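You operate a simulated robot arm through the tools that you are given. There is no shell and no other tool.

Carry out the task below with a simulated robot arm. There is one attempt and no reset: what you move stays moved.

## Task
Rinse both soaked filters clean and stand them on the sink grid.
Fine: use the grey lever, rinse till the green film is gone, and shut the lever.

The check looks at the end state, three seconds after you hand in, the way a careful person would. Anything else that was tipped, shoved, dropped, spilled or broken makes it a failure.

## Robot
A 6-joint arm with a two-finger gripper, fixed in place. Base frame: the origin is at the foot of the arm, x ahead of it, y to its left, z up; the work surface is at about z = 810. Units: mm, degrees, N and s.
Its first joint turns from -166.0 to 166.0 degrees. Payload 2.45 kg.
The TCP is the grasp point between the finger pads, 20 mm short of the fingertips. In the tool frame z runs along the fingers and y along their closing line. Largest opening 140 mm; the body of the gripper starts 168 mm behind the TCP.
Orientation is that of the tool frame in the base frame, as a unit quaternion [x, y, z, w]. With the fingers straight down and closing along the base's y, the tool's x points along the base's -x, its y along +y and its z along -z.

## Interface
- The arm moves only by the tool servo_tool. Its argument "series" is a list of rows, each an object (a shift or turn left out is 0, a gripper value left out holds the last) with "translation": the shift along the base's x, y, z in units of 30 mm (1.0 is 30 mm), a list of three; "angular": the turn, a rotation vector about the base's x, y, z in units of 5 degrees (1.0 is 5 degrees), a list of three; "jaw": the opening, from 0 (shut) to 1 (fully open). In form: [{"translation": [dx, dy, dz], "angular": [ax, ay, az], "jaw": jaw}, ...]. A call has 1 to 20 rows; each row shifts and turns the commanded pose from where the row before left it. A call with a number of a shift or a turn outside -1 to 1 is refused whole. Each row takes 0.2 s and may step no farther than 50 mm and 8.6 degrees from the row before; otherwise, or with a gripper value out of range, the whole call is refused. Where a pose cannot be reached the arm comes as near as it can. A force on the tool above 70 N (or 10 N above the force at the start of the call, whichever is more), or a blocked arm, ends the call early, and 0.2 s more pass. The fingers move at their own pace (about 45 mm/s each) and stop on an object; they squeeze with about 23 N. The grip force told is the motor's: it shows also when the fingers shut on nothing. Time passes only in rows, and 0.2 s behind the last, so rows that do not move let the fingers close. It gives the time, the measured TCP pose, the force on the tool (base axes), the opening and the grip force at its end, in the units of the frame above (readings bear some noise), with the torque about the TCP (base axes, N m) and any sound that the robot's microphone picked up.
- Cameras (640 x 400 px; columns grow to the right, rows downward): "scene" is fixed at [223.1, 492.7, 1662.4]; the picture's right is [-0.63, -0.78, 0.00], its down [-0.50, 0.40, -0.77] and it looks along [0.60, -0.49, -0.64] (base axes); focal length 346 px, centre (320, 200). "wrist" rides on the gripper at [78, 11, -209] in the tool frame; the picture's right is [-0.14, 0.99, 0.00], its down [-0.92, -0.13, -0.37] and it looks along [-0.36, -0.05, 0.93] (tool axes); focal length 280 px, centre (320, 200). There is no depth. A picture from a camera that has moved, and an enlarged one, comes with that camera's place and axes in the base frame and with its lens. The place of the scene camera against the robot may be out by one fixed shift of up to 12 mm in any direction.
- snapshot(camera): a new picture of that camera. It takes no simulated time.
- enlarge(camera, box): a new picture of the part [left, top, right, bottom] of that camera's present view, enlarged. It takes no simulated time.
- sign_off(): hands the job in; it is judged then, once.

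Places have to be worked out from the pictures, the camera data and where the tool is seen. Open the gripper and draw the arm clear of the work before you hand the job in, unless the task says otherwise.

The tools are called after "Emit:" as a command line: name --argument value ..., lists and objects as JSON in quotes. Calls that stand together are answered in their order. servo_tool: Moves the arm, as the interface text tells. Its arguments: {"type":"object","properties":{"series":{"type":"array","items":{"type":"object","properties":{"translation":{"type":"array","items":{"type":"number"}},"angular":{"type":"array","items":{"type":"number"}},"jaw":{"type":"number"}}}}},"required":["series"]} The other tools are called the same way: snapshot (camera) takes a picture; enlarge (camera, box) takes an enlarged picture of a part of a camera's view; sign_off () hands the job in.

At the start:

```text
clock: 0.0
tool_pos: [782.7, -192.6, 1237.9]
orientation: [-0.001, 1.0, 0.0, 0.0]
wrist_force: [0.9, 0.5, 0.0]
torque: [-0.05, -0.02, -0.03]
width: 140.0
grasp_force: 0.0
```

scene: 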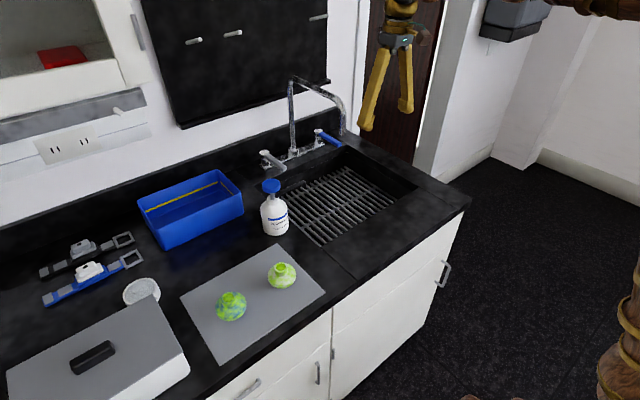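
wrist: 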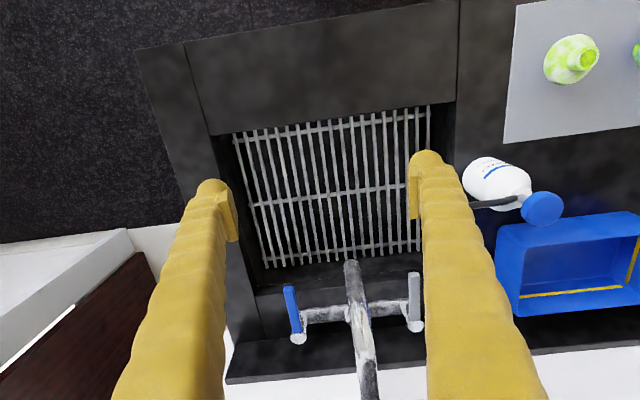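

I start by looking closer at the filters, the tap and the sink before moving anything.

Emit:
enlarge --camera "scene" --box '[180, 230, 340, 330]'

Emit:
enlarge --camera "scene" --box '[240, 70, 400, 170]'

Emit:
enlarge --camera "scene" --box '[240, 140, 480, 290]'

Emit:
enlarge --camera "wrist" --box '[200, 90, 520, 290]'

Emit:
enlarge --camera "wrist" --box '[200, 240, 456, 400]'

```text
4.00 times, centred on (260, 280) of scene
camera zoom: at [223.1, 492.7, 1662.4], right [-0.63, -0.78, 0.0], down [-0.5, 0.4, -0.77], along [0.6, -0.49, -0.64], focal length 1384 px, centre (560, -120)
```

zoom: 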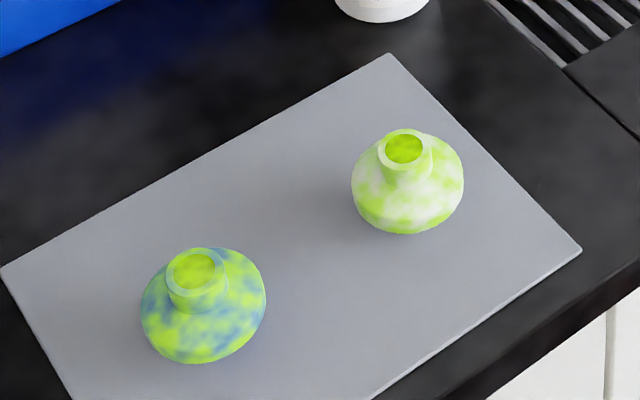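

```text
4.00 times, centred on (320, 120) of scene
camera zoom: at [223.1, 492.7, 1662.4], right [-0.63, -0.78, 0.0], down [-0.5, 0.4, -0.77], along [0.6, -0.49, -0.64], focal length 1384 px, centre (320, 520)
```

zoom: 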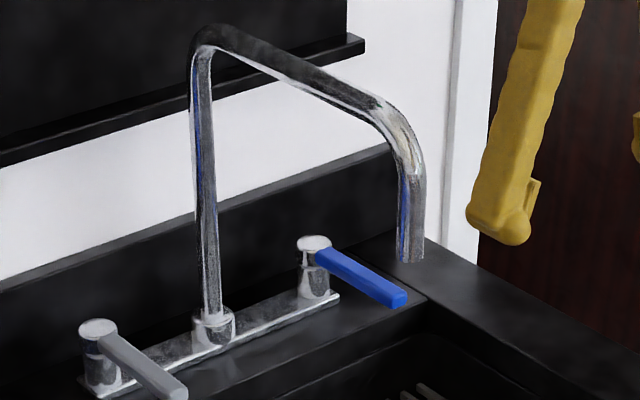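

```text
2.67 times, centred on (360, 215) of scene
camera zoom: at [223.1, 492.7, 1662.4], right [-0.63, -0.78, 0.0], down [-0.5, 0.4, -0.77], along [0.6, -0.49, -0.64], focal length 923 px, centre (213, 160)
```

zoom: 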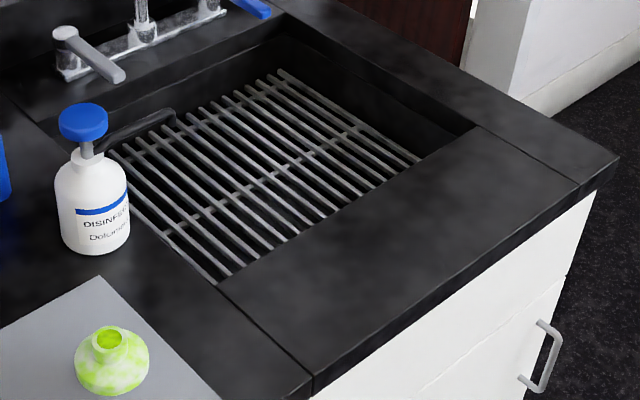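

```text
2.00 times, centred on (360, 190) of wrist
camera zoom: at [704.9, -181.6, 1447.1], right [0.14, 0.99, 0.0], down [0.92, -0.13, 0.37], along [0.36, -0.05, -0.93], focal length 561 px, centre (240, 220)
```

zoom: 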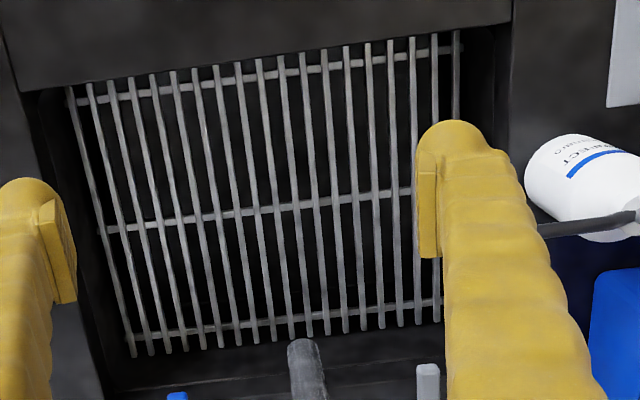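

```text
2.50 times, centred on (328, 320) of wrist
camera zoom: at [704.9, -181.6, 1447.1], right [0.14, 0.99, 0.0], down [0.92, -0.13, 0.37], along [0.36, -0.05, -0.93], focal length 701 px, centre (300, -100)
```

zoom: 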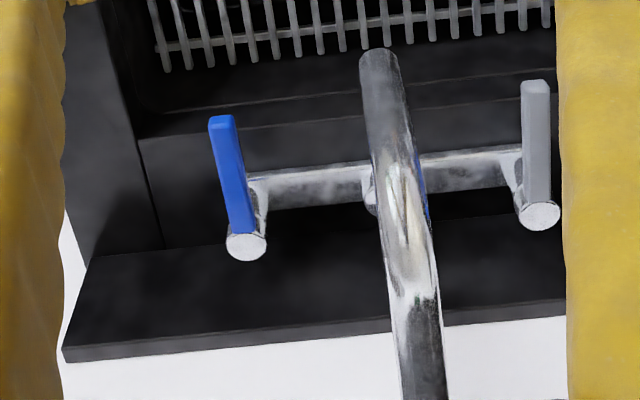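

The two cameras agree that the counter and mat are at about z = 912 and the sink grid at about z = 810. I put the filters near (722, 212) and (724, 355). I'll carry the camera over there at a safe height for a closer look.

Emit:
servo_tool --series '[{"translation": [-0.12, 0.93, 0]}, {"translation": [-0.12, 0.93, 0]}, {"translation": [-0.12, 0.93, 0]}, {"translation": [-0.12, 0.93, 0]}, {"translation": [-0.12, 0.93, 0]}, {"translation": [-0.12, 0.93, 0]}, {"translation": [-0.12, 0.93, 0]}, {"translation": [-0.12, 0.93, 0]}, {"translation": [-0.12, 0.93, 0]}, {"translation": [-0.12, 0.93, 0]}, {"translation": [-0.12, 0.93, 0]}, {"translation": [-0.12, 0.93, 0]}, {"translation": [-0.12, 0.93, 0]}, {"translation": [-0.12, 0.93, 0]}, {"translation": [-0.12, 0.93, 0]}, {"translation": [-0.12, 0.93, 0]}, {"translation": [-0.12, 0.93, 0]}, {"translation": [0, 0, 0]}]'

Emit:
snapshot --camera "wrist"

Emit:
snapshot --camera "scene"

```text
clock: 3.8
tool_pos: [721.3, 282.0, 1238.6]
orientation: [0.0, 1.0, 0.0, 0.0]
wrist_force: [-0.2, -0.1, 0.5]
torque: [0.04, -0.03, 0.03]
width: 139.9
grasp_force: 0.1
```

```text
taken
camera wrist: at [643.2, 293.1, 1446.9], right [0.14, 0.99, 0.0], down [0.92, -0.13, 0.37], along [0.37, -0.05, -0.93], focal length 280 px, centre (320, 200)
```

wrist: 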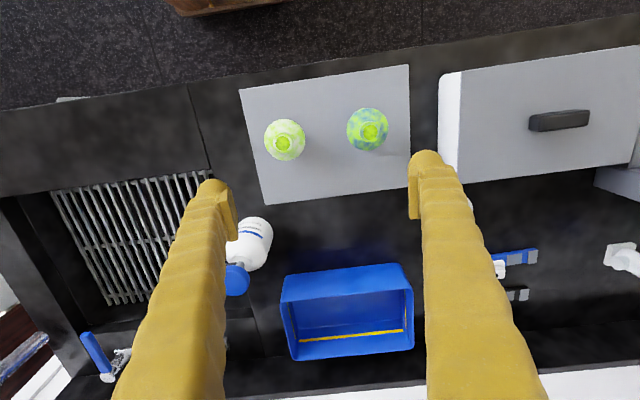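

```text
taken
```

scene: 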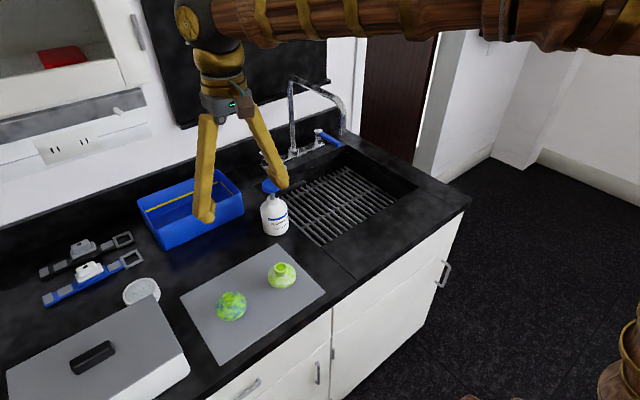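

Now I'll zoom in on both filters from above to see their shape and size.

Emit:
enlarge --camera "wrist" --box '[240, 80, 432, 200]'

Emit:
enlarge --camera "wrist" --box '[40, 160, 296, 320]'

Emit:
enlarge --camera "scene" --box '[240, 250, 304, 290]'

Emit:
enlarge --camera "scene" --box '[200, 280, 264, 320]'

```text
3.33 times, centred on (336, 140) of wrist
camera zoom: at [643.2, 293.1, 1446.9], right [0.14, 0.99, 0.0], down [0.92, -0.13, 0.37], along [0.37, -0.05, -0.93], focal length 935 px, centre (267, 400)
```

zoom: 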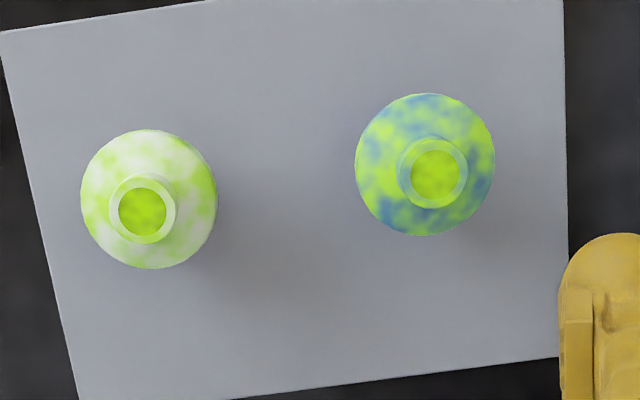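

```text
2.50 times, centred on (168, 240) of wrist
camera zoom: at [643.2, 293.1, 1446.9], right [0.14, 0.99, 0.0], down [0.92, -0.13, 0.37], along [0.37, -0.05, -0.93], focal length 701 px, centre (700, 100)
```

zoom: 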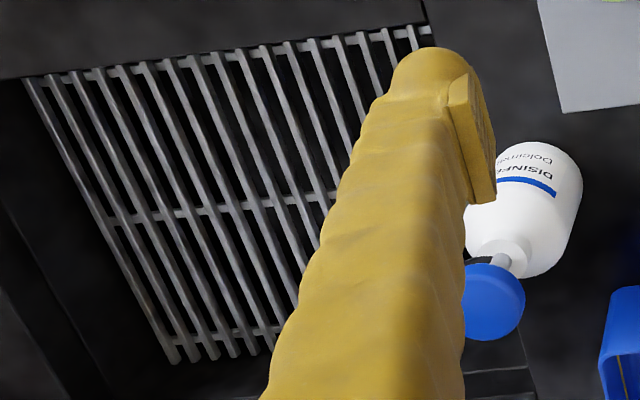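

```text
10.00 times, centred on (272, 270) of scene
camera zoom: at [223.1, 492.7, 1662.4], right [-0.63, -0.78, 0.0], down [-0.5, 0.4, -0.77], along [0.6, -0.49, -0.64], focal length 3460 px, centre (800, -500)
```

zoom: 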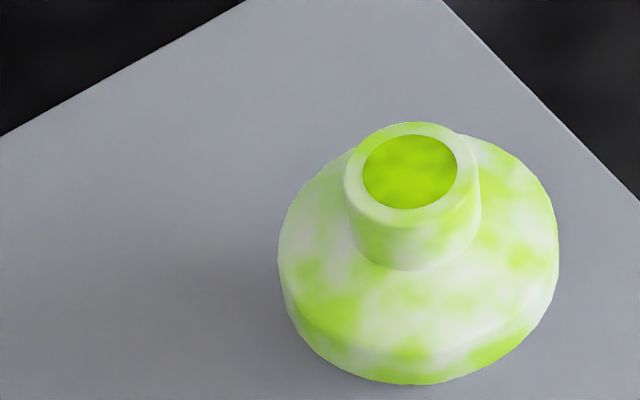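

```text
10.00 times, centred on (232, 300) of scene
camera zoom: at [223.1, 492.7, 1662.4], right [-0.63, -0.78, 0.0], down [-0.5, 0.4, -0.77], along [0.6, -0.49, -0.64], focal length 3460 px, centre (1200, -800)
```

zoom: 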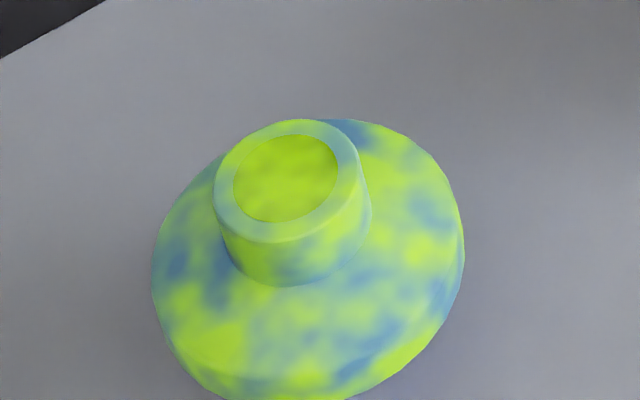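

Both filters are about 75 mm wide with a 35 mm neck, at roughly (721, 218) and (724, 368). Next I need to understand the grey lever and the tap, so I'll move above the sink, staying higher than the bottle, and look at them.

Emit:
servo_tool --series '[{"translation": [0.3, -0.98, 0]}, {"translation": [0.3, -0.98, 0]}, {"translation": [0.3, -0.98, 0]}, {"translation": [0.3, -0.98, 0]}, {"translation": [0.3, -0.98, 0]}, {"translation": [0.3, -0.98, 0]}, {"translation": [0.3, -0.98, 0]}, {"translation": [0.3, -0.98, 0]}, {"translation": [0.3, -0.98, 0]}, {"translation": [0.3, -0.98, 0]}, {"translation": [0.3, -0.98, 0]}, {"translation": [0, 0, -1]}, {"translation": [0, 0, -1]}, {"translation": [0, 0, 0]}]'

Emit:
snapshot --camera "wrist"

Emit:
enlarge --camera "wrist" --box '[200, 200, 440, 350]'

Emit:
enlarge --camera "scene" --box '[240, 120, 336, 180]'

```text
clock: 6.8
tool_pos: [821.5, -42.7, 1178.6]
orientation: [0.0, 1.0, 0.0, 0.0]
wrist_force: [-0.3, 0.2, 0.7]
torque: [0.04, 0.01, 0.01]
width: 139.7
grasp_force: 0.0
```

```text
taken
camera wrist: at [742.8, -32.6, 1387.3], right [0.14, 0.99, 0.0], down [0.92, -0.13, 0.37], along [0.37, -0.05, -0.93], focal length 280 px, centre (320, 200)
```

wrist: 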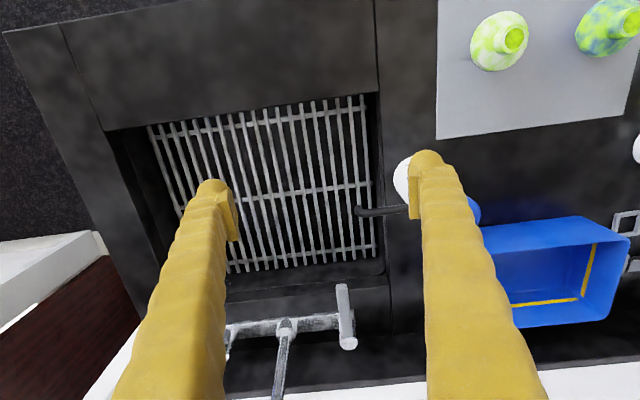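

```text
2.67 times, centred on (320, 275) of wrist
camera zoom: at [742.8, -32.6, 1387.3], right [0.14, 0.99, 0.0], down [0.92, -0.13, 0.37], along [0.37, -0.05, -0.93], focal length 748 px, centre (320, 0)
```

zoom: 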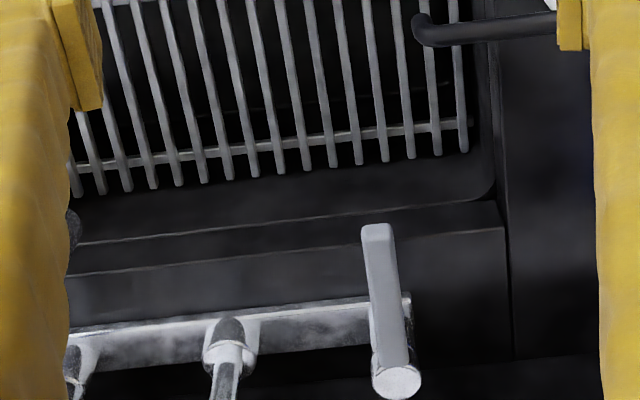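

```text
6.67 times, centred on (288, 150) of scene
camera zoom: at [223.1, 492.7, 1662.4], right [-0.63, -0.78, 0.0], down [-0.5, 0.4, -0.77], along [0.6, -0.49, -0.64], focal length 2307 px, centre (533, 533)
```

zoom: 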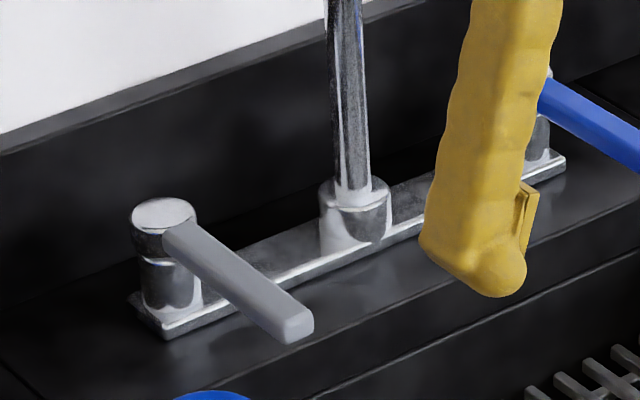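

The lever pivots at about (1208, -41), with its tip near (1069, -41, 978) pointing toward the robot. The bottle's black nozzle reaches over the sink to about (894, -2, 1065), so I have to stay above it. I'll tilt the tool 45° forward here and narrow the jaw to about 56 mm so it can straddle the lever.

Emit:
servo_tool --series '[{"angular": [0, -1, 0], "jaw": 0.4}, {"angular": [0, -1, 0]}, {"angular": [0, -1, 0]}, {"angular": [0, -1, 0]}, {"angular": [0, -1, 0]}, {"angular": [0, -1, 0]}, {"angular": [0, -1, 0]}, {"angular": [0, -1, 0]}, {"angular": [0, -1, 0]}, {"translation": [0.7, 0, 0]}, {"translation": [0.7, 0, 0]}, {"translation": [0.7, 0, 0]}, {"translation": [0, 0, 0]}]'

Emit:
snapshot --camera "wrist"

Emit:
snapshot --camera "scene"

```text
clock: 9.6
tool_pos: [885.1, -41.1, 1177.1]
orientation: [0.0, 0.924, 0.0, 0.383]
wrist_force: [0.1, 0.1, 0.3]
torque: [-0.01, -0.02, 0.01]
width: 56.0
grasp_force: 0.1
```

```text
taken
camera wrist: at [680.9, -30.0, 1270.4], right [0.1, 0.99, 0.1], down [0.39, -0.13, 0.91], along [0.92, -0.05, -0.4], focal length 280 px, centre (320, 200)
```

wrist: 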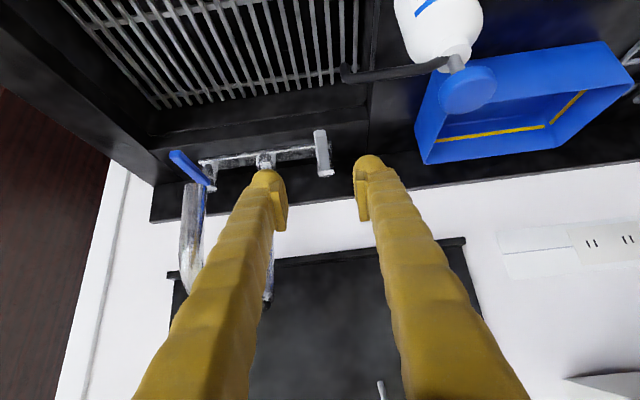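

```text
taken
```

scene: 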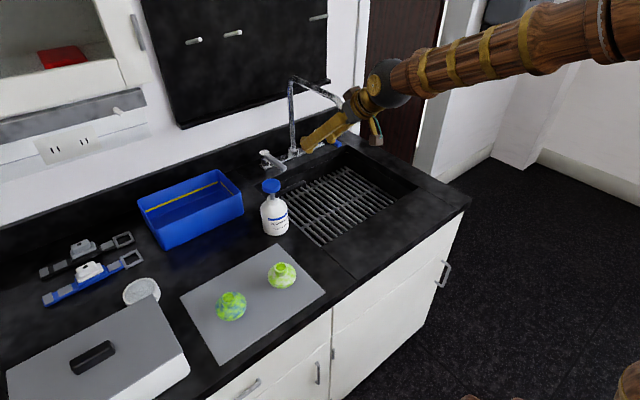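

The wrist camera hangs on the underside when tilted, and it would come down close to the bottle's nozzle. I'll roll the tool 180° about its own axis here, in free space, so the camera rides on top, and check partway that the arm can do it.

Emit:
servo_tool --series '[{"angular": [1, 0, -1]}, {"angular": [1, 0, -1]}, {"angular": [1, 0, -1]}, {"angular": [1, 0, -1]}, {"angular": [1, 0, -1]}, {"angular": [1, 0, -1]}, {"angular": [1, 0, -1]}, {"angular": [1, 0, -1]}, {"angular": [1, 0, -1]}, {"angular": [1, 0, -1]}, {"angular": [1, 0, -1]}, {"angular": [1, 0, -1]}, {"angular": [0, 0, 0]}]'

Emit:
snapshot --camera "scene"

```text
clock: 12.4
tool_pos: [884.7, -41.0, 1177.4]
orientation: [0.623, 0.681, 0.259, 0.283]
wrist_force: [-0.3, 0.1, -1.0]
torque: [0.04, 0.01, -0.01]
width: 55.9
grasp_force: 0.0
```

```text
taken
```

scene: 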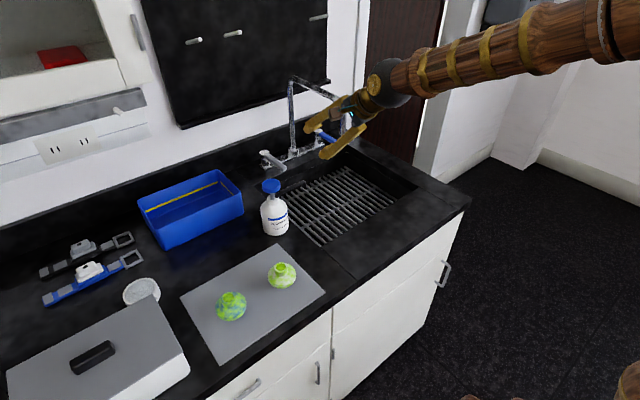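

The roll is going fine. I'll finish it to 180°.

Emit:
servo_tool --series '[{"angular": [1, 0, -1]}, {"angular": [1, 0, -1]}, {"angular": [1, 0, -1]}, {"angular": [1, 0, -1]}, {"angular": [1, 0, -1]}, {"angular": [1, 0, -1]}, {"angular": [1, 0, -1]}, {"angular": [1, 0, -1]}, {"angular": [1, 0, -1]}, {"angular": [1, 0, -1]}, {"angular": [1, 0, -1]}, {"angular": [1, 0, -1]}, {"angular": [1, 0, -1]}, {"angular": [0.456, 0, -0.456]}, {"angular": [0, 0, 0]}]'

Emit:
snapshot --camera "wrist"

Emit:
snapshot --camera "scene"

```text
clock: 15.6
tool_pos: [883.5, -42.5, 1178.8]
orientation: [0.924, -0.001, 0.383, 0.0]
wrist_force: [0.4, 0.3, -0.5]
torque: [-0.01, -0.01, 0.03]
width: 56.0
grasp_force: 0.1
```

```text
taken
camera wrist: at [791.6, -53.0, 1381.4], right [-0.1, -0.99, -0.1], down [-0.91, 0.13, -0.39], along [0.4, 0.05, -0.92], focal length 280 px, centre (320, 200)
```

wrist: 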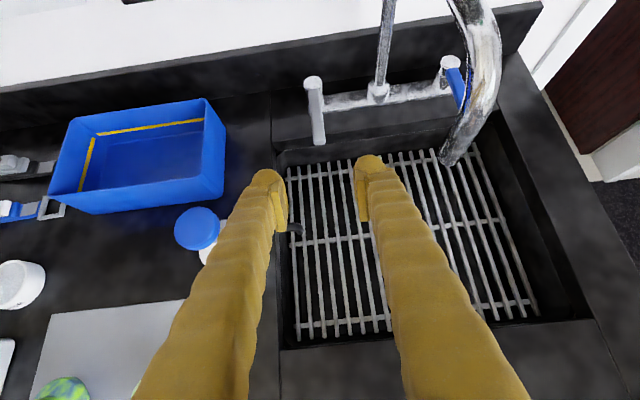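

```text
taken
```

scene: 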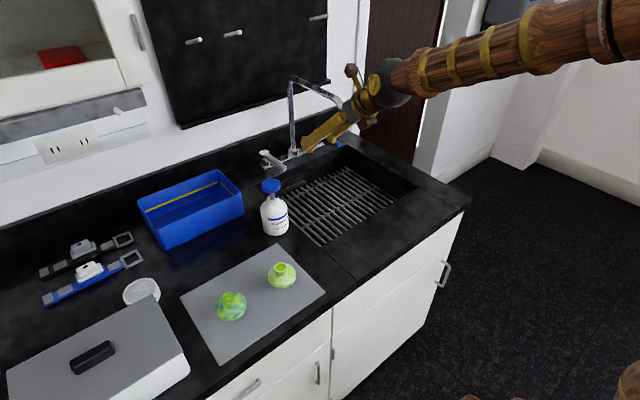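

The lever tip measures at (1075, -42, 980) from here too, and the spout outlet at about (925, -170, 1129). I'll go down along the tool axis toward the lever, stopping short to check.

Emit:
servo_tool --series '[{"translation": [0.67, 0, -0.67]}, {"translation": [0.67, 0, -0.67]}, {"translation": [0.67, 0, -0.67]}, {"translation": [0.67, 0, -0.67]}, {"translation": [0.67, 0, -0.67]}, {"translation": [0.67, 0, -0.67]}, {"translation": [0.67, 0, -0.67]}, {"translation": [0, 0, 0]}]'

Emit:
snapshot --camera "wrist"

Emit:
snapshot --camera "scene"

```text
clock: 17.4
tool_pos: [1024.5, -40.5, 1038.3]
orientation: [0.924, 0.0, 0.383, 0.0]
wrist_force: [0.0, -0.4, -1.0]
torque: [0.02, 0.01, -0.01]
width: 55.8
grasp_force: 0.2
```

```text
taken
camera wrist: at [932.0, -51.7, 1240.8], right [-0.1, -0.99, -0.1], down [-0.91, 0.13, -0.39], along [0.4, 0.05, -0.92], focal length 280 px, centre (320, 200)
```

wrist: 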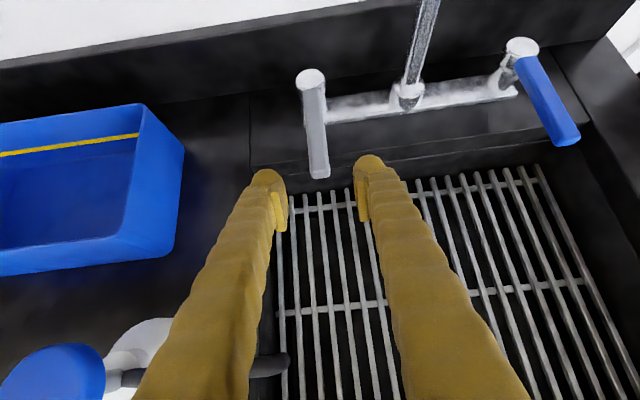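

```text
taken
```

scene: 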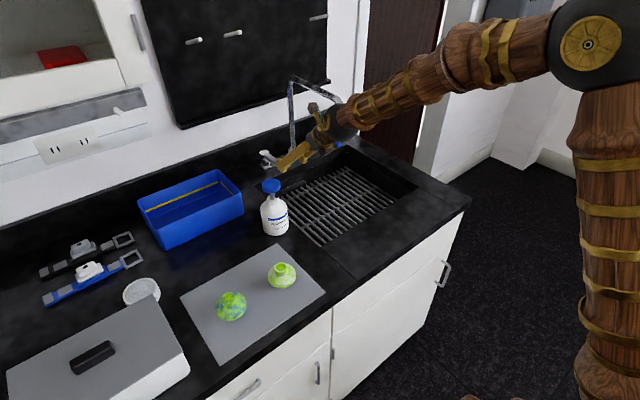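

The lever sits well centred between the fingers. I'll continue along the axis so the fingers straddle its end.

Emit:
servo_tool --series '[{"translation": [0.6, 0, -0.6]}, {"translation": [0.6, 0, -0.6]}, {"translation": [0.6, 0, -0.6]}, {"translation": [0.2, 0, -0.2]}, {"translation": [0, 0, 0]}]'

Emit:
snapshot --camera "wrist"

Emit:
enlarge --camera "scene" --box '[240, 90, 368, 170]'

```text
clock: 18.6
tool_pos: [1084.0, -41.7, 978.4]
orientation: [0.924, 0.0, 0.382, 0.0]
wrist_force: [-0.4, -0.1, 0.0]
torque: [-0.03, 0.0, -0.01]
width: 56.0
grasp_force: 0.0
```

```text
taken
camera wrist: at [992.6, -52.9, 1180.9], right [-0.1, -0.99, -0.1], down [-0.91, 0.13, -0.39], along [0.4, 0.05, -0.92], focal length 280 px, centre (320, 200)
```

wrist: 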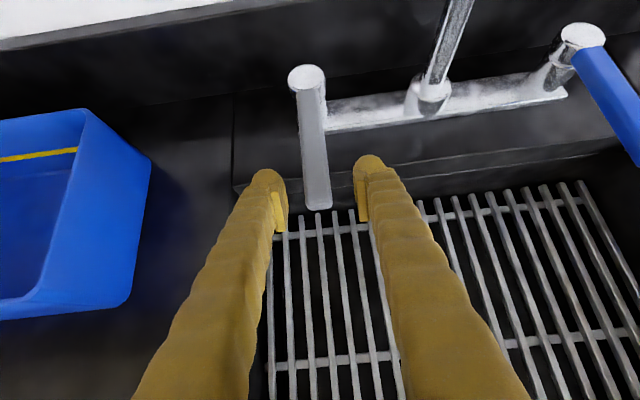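

```text
5.00 times, centred on (304, 130) of scene
camera zoom: at [223.1, 492.7, 1662.4], right [-0.63, -0.78, 0.0], down [-0.5, 0.4, -0.77], along [0.6, -0.49, -0.64], focal length 1730 px, centre (400, 550)
```

zoom: 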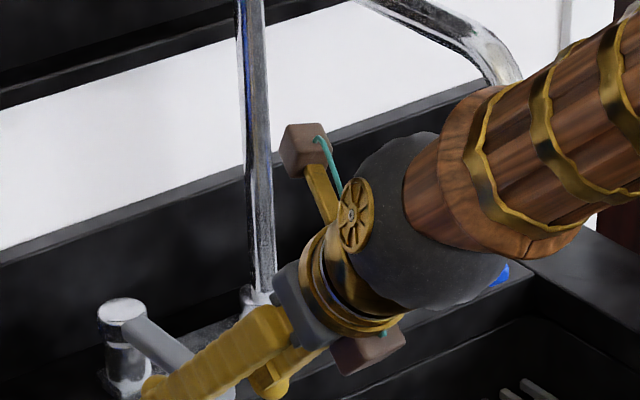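

The fingers straddle the lever's end. I'll advance 15 mm more and then push gently toward +y (away from the spout) to find which way it opens, watching the force and the spout.

Emit:
servo_tool --series '[{"translation": [0.25, 0, 0]}, {"translation": [0.25, 0, 0]}, {"translation": [0, 0.15, 0]}, {"translation": [0, 0.15, 0]}, {"translation": [0, 0.15, 0]}, {"translation": [0, 0.15, 0]}, {"translation": [0, 0.15, 0]}, {"translation": [0, 0.15, 0]}, {"translation": [0, 0, 0]}]'

Emit:
snapshot --camera "wrist"

```text
clock: 20.6
tool_pos: [1099.0, -14.4, 978.9]
orientation: [0.924, 0.0, 0.382, 0.0]
wrist_force: [-0.8, -0.6, -0.2]
torque: [-0.01, -0.03, 0.0]
width: 55.8
grasp_force: 0.0
```

```text
taken
camera wrist: at [1006.2, -25.5, 1180.7], right [-0.1, -0.99, -0.1], down [-0.91, 0.13, -0.39], along [0.4, 0.05, -0.92], focal length 280 px, centre (320, 200)
```

wrist: 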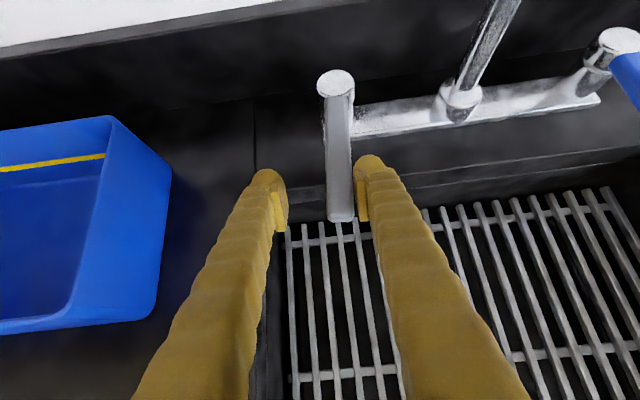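

The right finger is just about touching the lever. I'll keep pushing in small steps.

Emit:
servo_tool --series '[{"translation": [0, 0.15, 0]}, {"translation": [0, 0.15, 0]}, {"translation": [0, 0.15, 0]}, {"translation": [0, 0.15, 0]}, {"translation": [0, 0, 0]}]'

Emit:
snapshot --camera "wrist"

Emit:
enlarge --camera "scene" --box '[240, 70, 400, 170]'

```text
clock: 21.8
tool_pos: [1098.6, 1.1, 976.6]
orientation: [0.923, 0.001, 0.384, -0.004]
wrist_force: [-0.2, -0.6, -0.3]
torque: [0.02, 0.0, 0.01]
width: 56.2
grasp_force: 0.4
```

```text
taken
camera wrist: at [1006.2, -11.2, 1179.7], right [-0.09, -0.99, -0.11], down [-0.91, 0.12, -0.39], along [0.4, 0.06, -0.91], focal length 280 px, centre (320, 200)
```

wrist: 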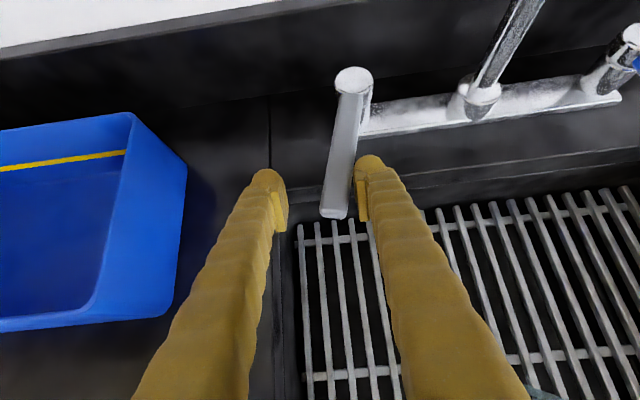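

```text
4.00 times, centred on (320, 120) of scene
camera zoom: at [223.1, 492.7, 1662.4], right [-0.63, -0.78, 0.0], down [-0.5, 0.4, -0.77], along [0.6, -0.49, -0.64], focal length 1384 px, centre (320, 520)
```

zoom: 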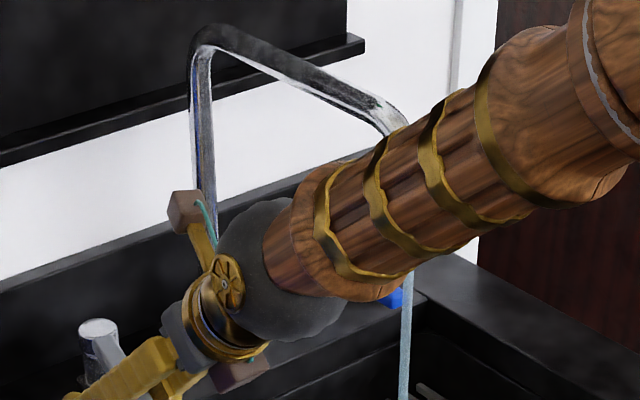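

Pushing toward +y turns the lever, and a stream of water is already visible. I'll open it further for a proper flow.

Emit:
servo_tool --series '[{"translation": [0, 0.15, 0]}, {"translation": [0, 0.15, 0]}, {"translation": [0.03, 0.15, 0]}, {"translation": [0.03, 0.15, 0]}, {"translation": [0.03, 0.15, 0]}, {"translation": [0.03, 0.15, 0]}, {"translation": [0, 0, 0]}]'

Emit:
snapshot --camera "wrist"

Emit:
snapshot --camera "scene"

```text
clock: 23.4
tool_pos: [1099.4, 5.3, 976.6]
orientation: [0.923, 0.002, 0.384, -0.006]
wrist_force: [-0.6, 0.0, 0.1]
torque: [0.02, 0.02, -0.03]
width: 55.8
grasp_force: 0.0
out of reach, approached as far as the arm can: row 1, 2, 3, 4, 5, 6
```

```text
taken
camera wrist: at [1006.0, -9.8, 1178.8], right [-0.09, -0.99, -0.11], down [-0.91, 0.12, -0.39], along [0.4, 0.06, -0.91], focal length 280 px, centre (320, 200)
```

wrist: 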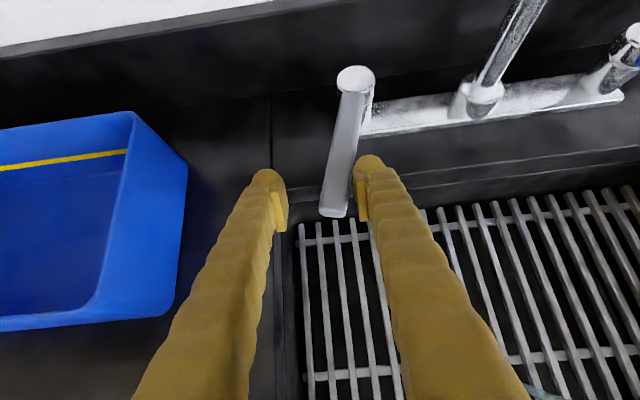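

```text
taken
```

scene: 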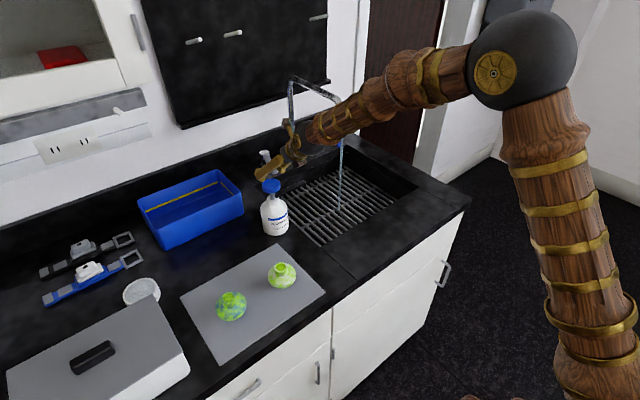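

The arm has hit its reach limit in this pose, but the lever has turned about 10° and a stream is running. I'll check how strong the stream is.

Emit:
enlarge --camera "scene" --box '[280, 130, 408, 210]'

Emit:
enlarge --camera "scene" --box '[232, 110, 328, 170]'

```text
5.00 times, centred on (344, 170) of scene
camera zoom: at [223.1, 492.7, 1662.4], right [-0.63, -0.78, 0.0], down [-0.5, 0.4, -0.77], along [0.6, -0.49, -0.64], focal length 1730 px, centre (200, 350)
```

zoom: 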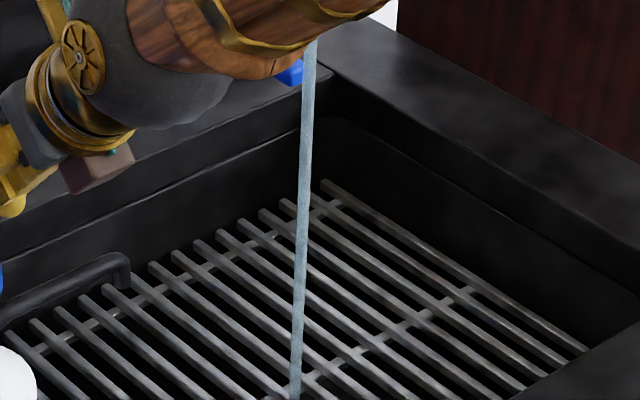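

```text
6.67 times, centred on (280, 140) of scene
camera zoom: at [223.1, 492.7, 1662.4], right [-0.63, -0.78, 0.0], down [-0.5, 0.4, -0.77], along [0.6, -0.49, -0.64], focal length 2307 px, centre (587, 600)
```

zoom: 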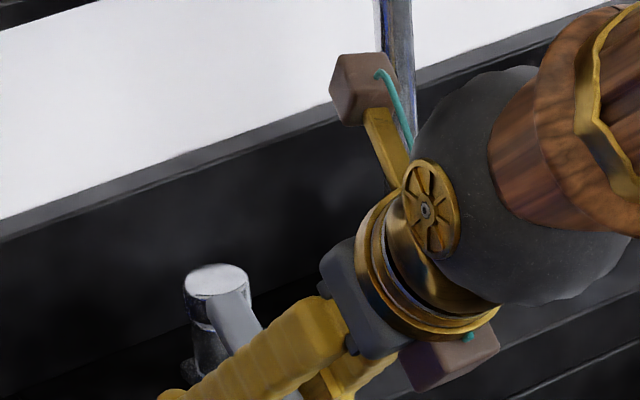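

The stream is thin but steady. I'll back the contact point off a little to stay within reach and open the lever somewhat more.

Emit:
servo_tool --series '[{"translation": [-0.25, 0, 0]}, {"translation": [-0.25, 0, 0]}, {"translation": [0, 0, 0]}, {"translation": [0, 0, 0]}]'

Emit:
snapshot --camera "wrist"

Emit:
enlarge --camera "scene" --box '[280, 130, 408, 210]'

```text
clock: 24.4
tool_pos: [1083.5, 3.3, 976.1]
orientation: [0.923, 0.002, 0.384, -0.006]
wrist_force: [0.2, -0.1, 0.2]
torque: [0.0, 0.0, 0.03]
width: 55.9
grasp_force: 0.2
```

```text
taken
camera wrist: at [990.3, -10.1, 1178.6], right [-0.09, -0.99, -0.1], down [-0.91, 0.12, -0.39], along [0.4, 0.06, -0.91], focal length 280 px, centre (320, 200)
```

wrist: 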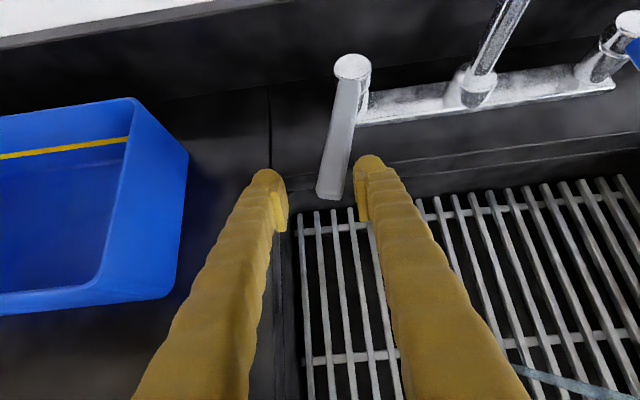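

```text
5.00 times, centred on (344, 170) of scene
camera zoom: at [223.1, 492.7, 1662.4], right [-0.63, -0.78, 0.0], down [-0.5, 0.4, -0.77], along [0.6, -0.49, -0.64], focal length 1730 px, centre (200, 350)
```

zoom: 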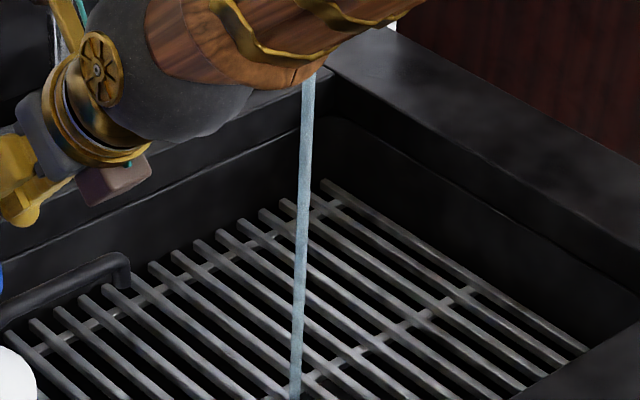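

The command simply resumed from where the arm is. Now I'll push +y in small steps.

Emit:
servo_tool --series '[{"translation": [0, 0.15, 0]}, {"translation": [0, 0.15, 0]}, {"translation": [0, 0.15, 0]}, {"translation": [0, 0.15, 0]}, {"translation": [0, 0.15, 0]}, {"translation": [0, 0.15, 0]}, {"translation": [0, 0, 0]}]'

Emit:
snapshot --camera "wrist"

Emit:
enlarge --camera "scene" --box '[280, 130, 408, 210]'

```text
clock: 26.0
tool_pos: [1086.1, 14.6, 975.0]
orientation: [0.92, 0.006, 0.392, -0.012]
wrist_force: [-0.5, -0.8, 0.0]
torque: [0.0, -0.02, -0.02]
width: 56.1
grasp_force: 0.0
out of reach, approached as far as the arm can: row 1, 2, 3, 4, 5, 6
```

```text
taken
camera wrist: at [989.5, -1.6, 1176.5], right [-0.08, -0.99, -0.12], down [-0.91, 0.12, -0.41], along [0.42, 0.08, -0.91], focal length 280 px, centre (320, 200)
```

wrist: 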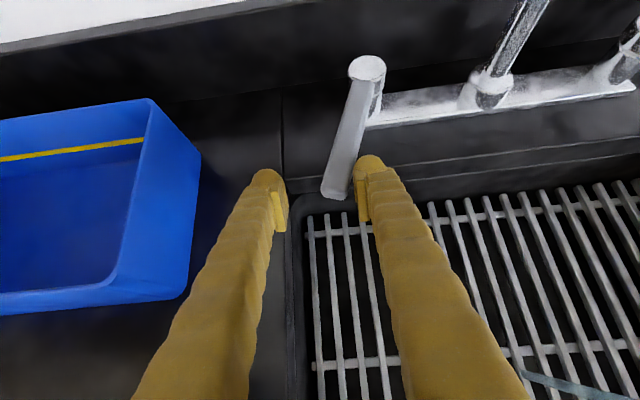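

```text
5.00 times, centred on (344, 170) of scene
camera zoom: at [223.1, 492.7, 1662.4], right [-0.63, -0.78, 0.0], down [-0.5, 0.4, -0.77], along [0.6, -0.49, -0.64], focal length 1730 px, centre (200, 350)
```

zoom: 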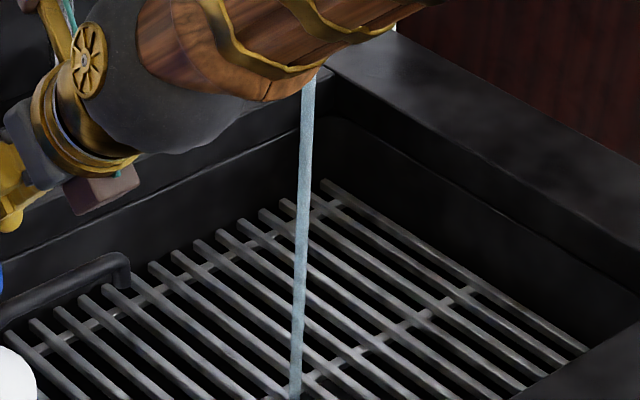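

The stream looks the same strength, so the tap is open enough. I'll ease off the lever, back out along the tool axis, raise the tool and bring it upright.

Emit:
servo_tool --series '[{"translation": [0, -0.2, 0]}, {"translation": [-0.5, 0, 0.5]}, {"translation": [-0.67, 0, 0.67]}, {"translation": [-0.67, 0, 0.67]}, {"translation": [-0.67, 0, 0.67]}, {"translation": [-0.67, 0, 0.67]}, {"translation": [-0.67, 0, 0.67]}, {"translation": [-0.67, 0, 0.67]}, {"translation": [-0.67, 0, 0.67]}, {"translation": [-0.67, 0, 0.67]}, {"translation": [-0.67, 0, 0.67]}, {"translation": [-0.67, 0, 0.67]}, {"translation": [-0.67, 0, 0.2]}, {"translation": [0, 0, 0]}]'

Emit:
snapshot --camera "scene"

Emit:
snapshot --camera "wrist"

```text
clock: 29.0
tool_pos: [843.5, -17.1, 1188.5]
orientation: [0.924, 0.002, 0.383, -0.004]
wrist_force: [0.3, 0.4, -0.2]
torque: [0.01, 0.01, 0.04]
width: 56.2
grasp_force: 0.2
out of reach, approached as far as the arm can: row 2, 4, 7, 9, 10, 12
```

```text
taken
```

scene: 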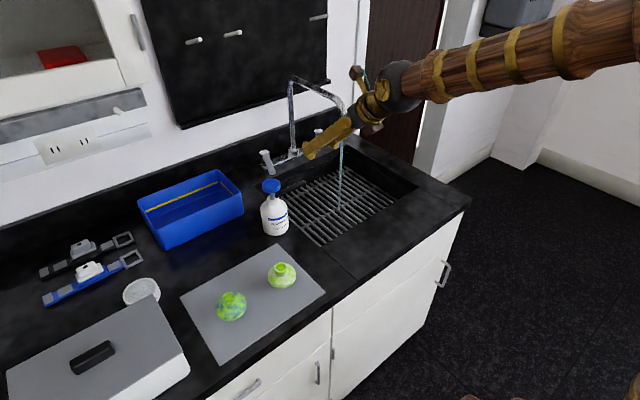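

```text
taken
camera wrist: at [751.2, -28.9, 1392.0], right [-0.09, -0.99, -0.1], down [-0.91, 0.12, -0.39], along [0.4, 0.06, -0.91], focal length 280 px, centre (320, 200)
```

wrist: 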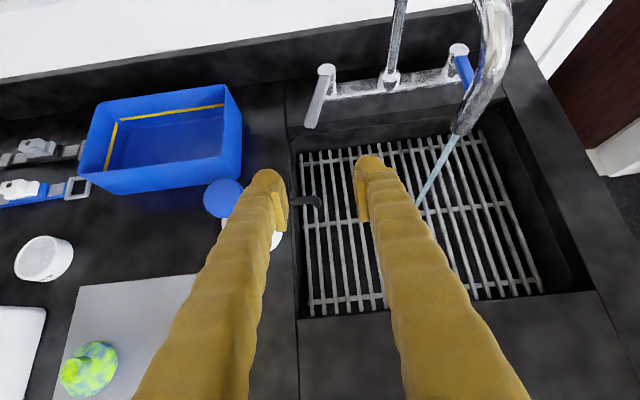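

Some retreat rows were limited: the 180° roll leaves a wrist joint near its stop. I'll unroll the tool back to its original roll before picking anything up.

Emit:
servo_tool --series '[{"angular": [-1, 0, 1]}, {"angular": [-1, 0, 1]}, {"angular": [-1, 0, 1]}, {"angular": [-1, 0, 1]}, {"angular": [-1, 0, 1]}, {"angular": [-1, 0, 1]}, {"angular": [-1, 0, 1]}, {"angular": [-1, 0, 1]}, {"angular": [-1, 0, 1]}, {"angular": [-1, 0, 1]}, {"angular": [-1, 0, 1]}, {"angular": [-1, 0, 1]}, {"angular": [-1, 0, 1]}, {"angular": [-1, 0, 1]}, {"angular": [-1, 0, 1]}, {"angular": [-1, 0, 1]}, {"angular": [-1, 0, 1]}, {"angular": [-1, 0, 1]}, {"angular": [-1, 0, 1]}, {"angular": [-1, 0, 1]}]'

Emit:
servo_tool --series '[{"angular": [-1, 0, 1]}, {"angular": [-1, 0, 1]}, {"angular": [-1, 0, 1]}, {"angular": [-1, 0, 1]}, {"angular": [-1, 0, 1]}, {"angular": [-0.456, 0, 0.456]}, {"angular": [0, 1, 0]}, {"angular": [0, 1, 0]}, {"angular": [0, 1, 0]}, {"angular": [0, 1, 0]}, {"angular": [0, 1, 0]}, {"angular": [0, 1, 0]}, {"angular": [0, 1, 0]}, {"angular": [0, 1, 0]}, {"angular": [0, 1, 0]}, {"angular": [0, 0, 0]}]'

```text
clock: 33.2
tool_pos: [842.8, -13.7, 1190.2]
orientation: [0.305, 0.872, 0.126, 0.361]
wrist_force: [0.7, 0.4, -0.3]
torque: [-0.02, -0.02, -0.02]
width: 56.0
grasp_force: 0.0
```

```text
clock: 36.6
tool_pos: [842.0, -15.5, 1190.6]
orientation: [0.001, 1.0, 0.0, -0.001]
wrist_force: [0.2, 0.2, -0.4]
torque: [0.01, -0.01, 0.01]
width: 55.8
grasp_force: 0.1
```

The tool is vertical again. Now I'll move above filter 1 at (721, 218) and take a closer picture.

Emit:
servo_tool --series '[{"translation": [-0.504, 0.972, 0], "jaw": 0.55}, {"translation": [-0.504, 0.972, 0]}, {"translation": [-0.504, 0.972, 0]}, {"translation": [-0.504, 0.972, 0]}, {"translation": [-0.504, 0.972, 0]}, {"translation": [-0.504, 0.972, 0]}, {"translation": [-0.504, 0.972, 0]}, {"translation": [-0.504, 0.972, 0]}, {"translation": [0, 0, -1]}, {"translation": [0, 0, -1]}, {"translation": [0, 0, -1]}, {"translation": [0, 0, -1]}, {"translation": [0, 0, 0]}]'

Emit:
snapshot --camera "wrist"

Emit:
snapshot --camera "scene"

```text
clock: 39.4
tool_pos: [721.0, 219.2, 1070.1]
orientation: [0.0, 1.0, 0.0, 0.0]
wrist_force: [-0.1, -0.5, -1.3]
torque: [0.04, 0.01, 0.01]
width: 76.9
grasp_force: 0.0
```

```text
taken
camera wrist: at [642.7, 229.7, 1279.3], right [0.14, 0.99, 0.0], down [0.92, -0.13, 0.37], along [0.37, -0.05, -0.93], focal length 280 px, centre (320, 200)
```

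wrist: 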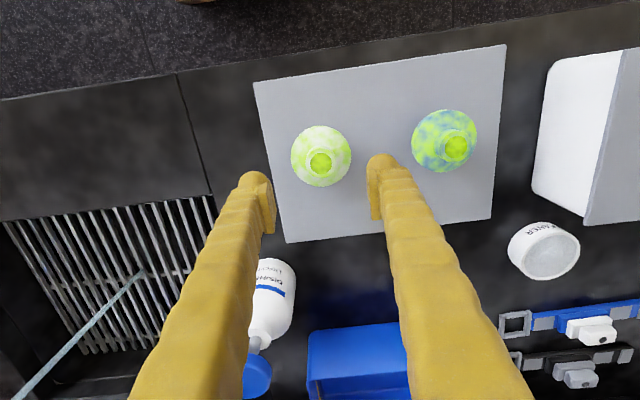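

```text
taken
```

scene: 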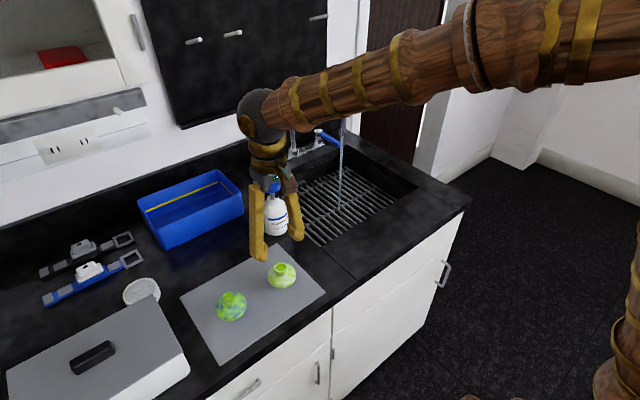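

The neck is aligned with the tool within about 3 mm. I'll lower until the fingertips are near the neck's top and check from the scene camera.

Emit:
servo_tool --series '[{"translation": [-0.07, 0, -0.75]}, {"translation": [0, 0, -0.75]}, {"translation": [0, 0, -0.75]}, {"translation": [0, 0, 0]}]'

Emit:
enlarge --camera "scene" --box '[224, 220, 320, 280]'

Emit:
snapshot --camera "wrist"

```text
clock: 40.4
tool_pos: [719.1, 217.9, 1001.3]
orientation: [0.0, 1.0, 0.0, 0.001]
wrist_force: [1.3, -0.4, -0.3]
torque: [-0.01, 0.0, 0.01]
width: 77.1
grasp_force: 0.0
```

```text
6.67 times, centred on (272, 250) of scene
camera zoom: at [223.1, 492.7, 1662.4], right [-0.63, -0.78, 0.0], down [-0.5, 0.4, -0.77], along [0.6, -0.49, -0.64], focal length 2307 px, centre (640, -133)
```

zoom: 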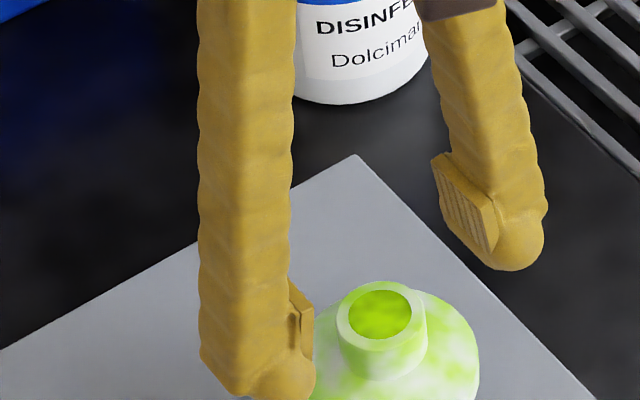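

```text
taken
camera wrist: at [640.6, 229.4, 1210.1], right [0.14, 0.99, 0.0], down [0.92, -0.13, 0.37], along [0.37, -0.05, -0.93], focal length 280 px, centre (320, 200)
```

wrist: 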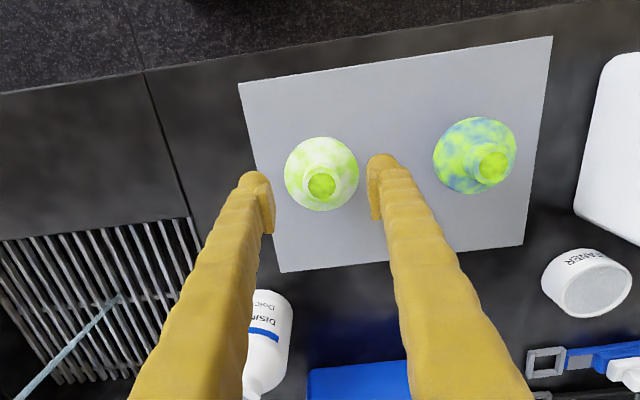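

The neck top looks to be around z = 980–985, so a TCP at about 987 puts the pads on the neck and the fingertips just above the shoulder. I'll lower there and close.

Emit:
servo_tool --series '[{"translation": [0, 0.03, -0.25]}, {"translation": [0, 0, -0.22]}, {"translation": [0, 0, 0], "jaw": 0.3}, {"translation": [0, 0, 0]}, {"translation": [0, 0, 0]}, {"translation": [0, 0, 0]}]'

Emit:
enlarge --camera "scene" --box '[224, 230, 320, 290]'

Emit:
snapshot --camera "wrist"

```text
clock: 41.8
tool_pos: [720.1, 219.2, 987.9]
orientation: [0.0, 1.0, 0.001, 0.0]
wrist_force: [-0.7, 0.2, 0.6]
torque: [0.0, -0.02, -0.02]
width: 42.2
grasp_force: 0.1
```

```text
6.67 times, centred on (272, 260) of scene
camera zoom: at [223.1, 492.7, 1662.4], right [-0.63, -0.78, 0.0], down [-0.5, 0.4, -0.77], along [0.6, -0.49, -0.64], focal length 2307 px, centre (640, -200)
```

zoom: 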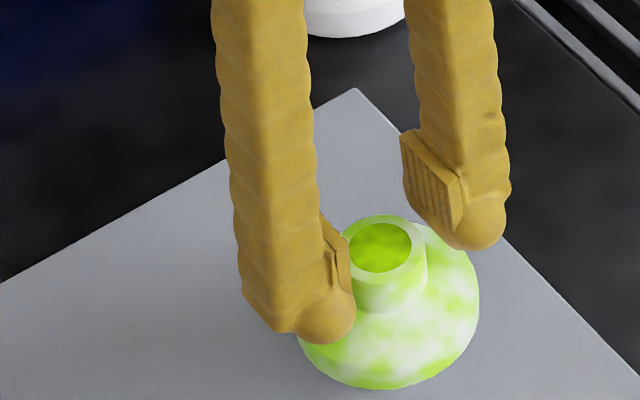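

```text
taken
camera wrist: at [641.9, 229.8, 1196.6], right [0.14, 0.99, 0.0], down [0.92, -0.13, 0.37], along [0.36, -0.05, -0.93], focal length 280 px, centre (320, 200)
```

wrist: 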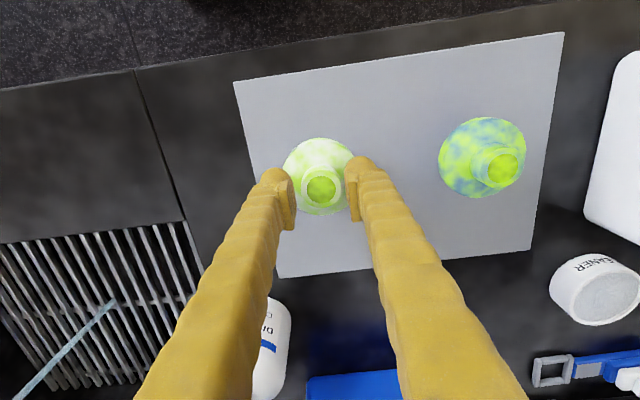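

The neck top comes out at about 981, so the pads overlap the neck well. I'll lower 3 mm, nudge 2 mm in −x, and close the grip.

Emit:
servo_tool --series '[{"translation": [-0.05, 0, -0.1]}, {"translation": [0, 0, 0], "jaw": 0.2}, {"translation": [0, 0, 0], "jaw": 0.0}, {"translation": [0, 0, 0]}, {"translation": [0, 0, 0]}]'

Emit:
snapshot --camera "wrist"

Emit:
enlarge --camera "scene" --box '[224, 230, 320, 290]'

```text
clock: 43.0
tool_pos: [719.0, 219.0, 985.6]
orientation: [0.0, 1.0, 0.0, 0.0]
wrist_force: [0.4, 0.6, 1.8]
torque: [0.03, -0.11, 0.01]
width: 31.7
grasp_force: 22.7
```

```text
taken
camera wrist: at [640.2, 230.2, 1193.5], right [0.14, 0.99, 0.0], down [0.92, -0.13, 0.37], along [0.37, -0.05, -0.93], focal length 280 px, centre (320, 200)
```

wrist: 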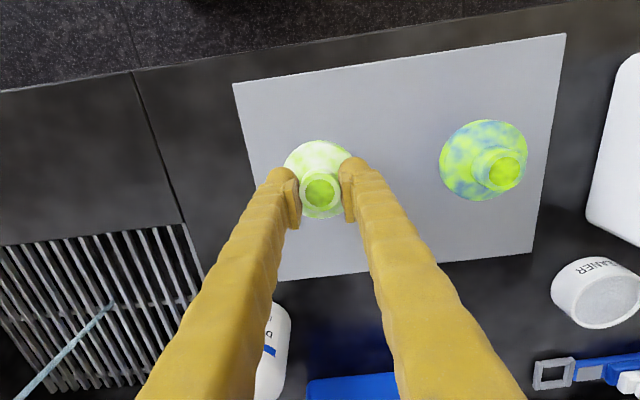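

```text
6.67 times, centred on (272, 260) of scene
camera zoom: at [223.1, 492.7, 1662.4], right [-0.63, -0.78, 0.0], down [-0.5, 0.4, -0.77], along [0.6, -0.49, -0.64], focal length 2307 px, centre (640, -200)
```

zoom: 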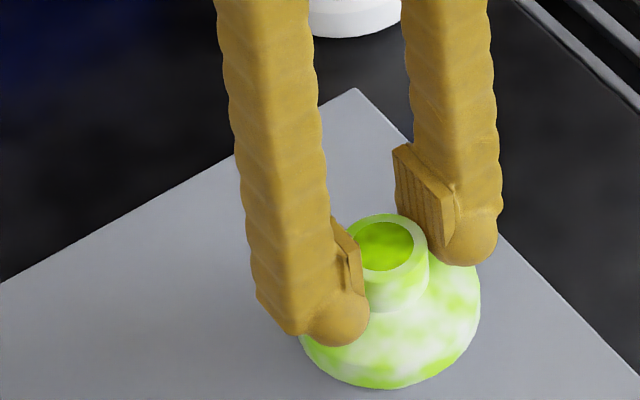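

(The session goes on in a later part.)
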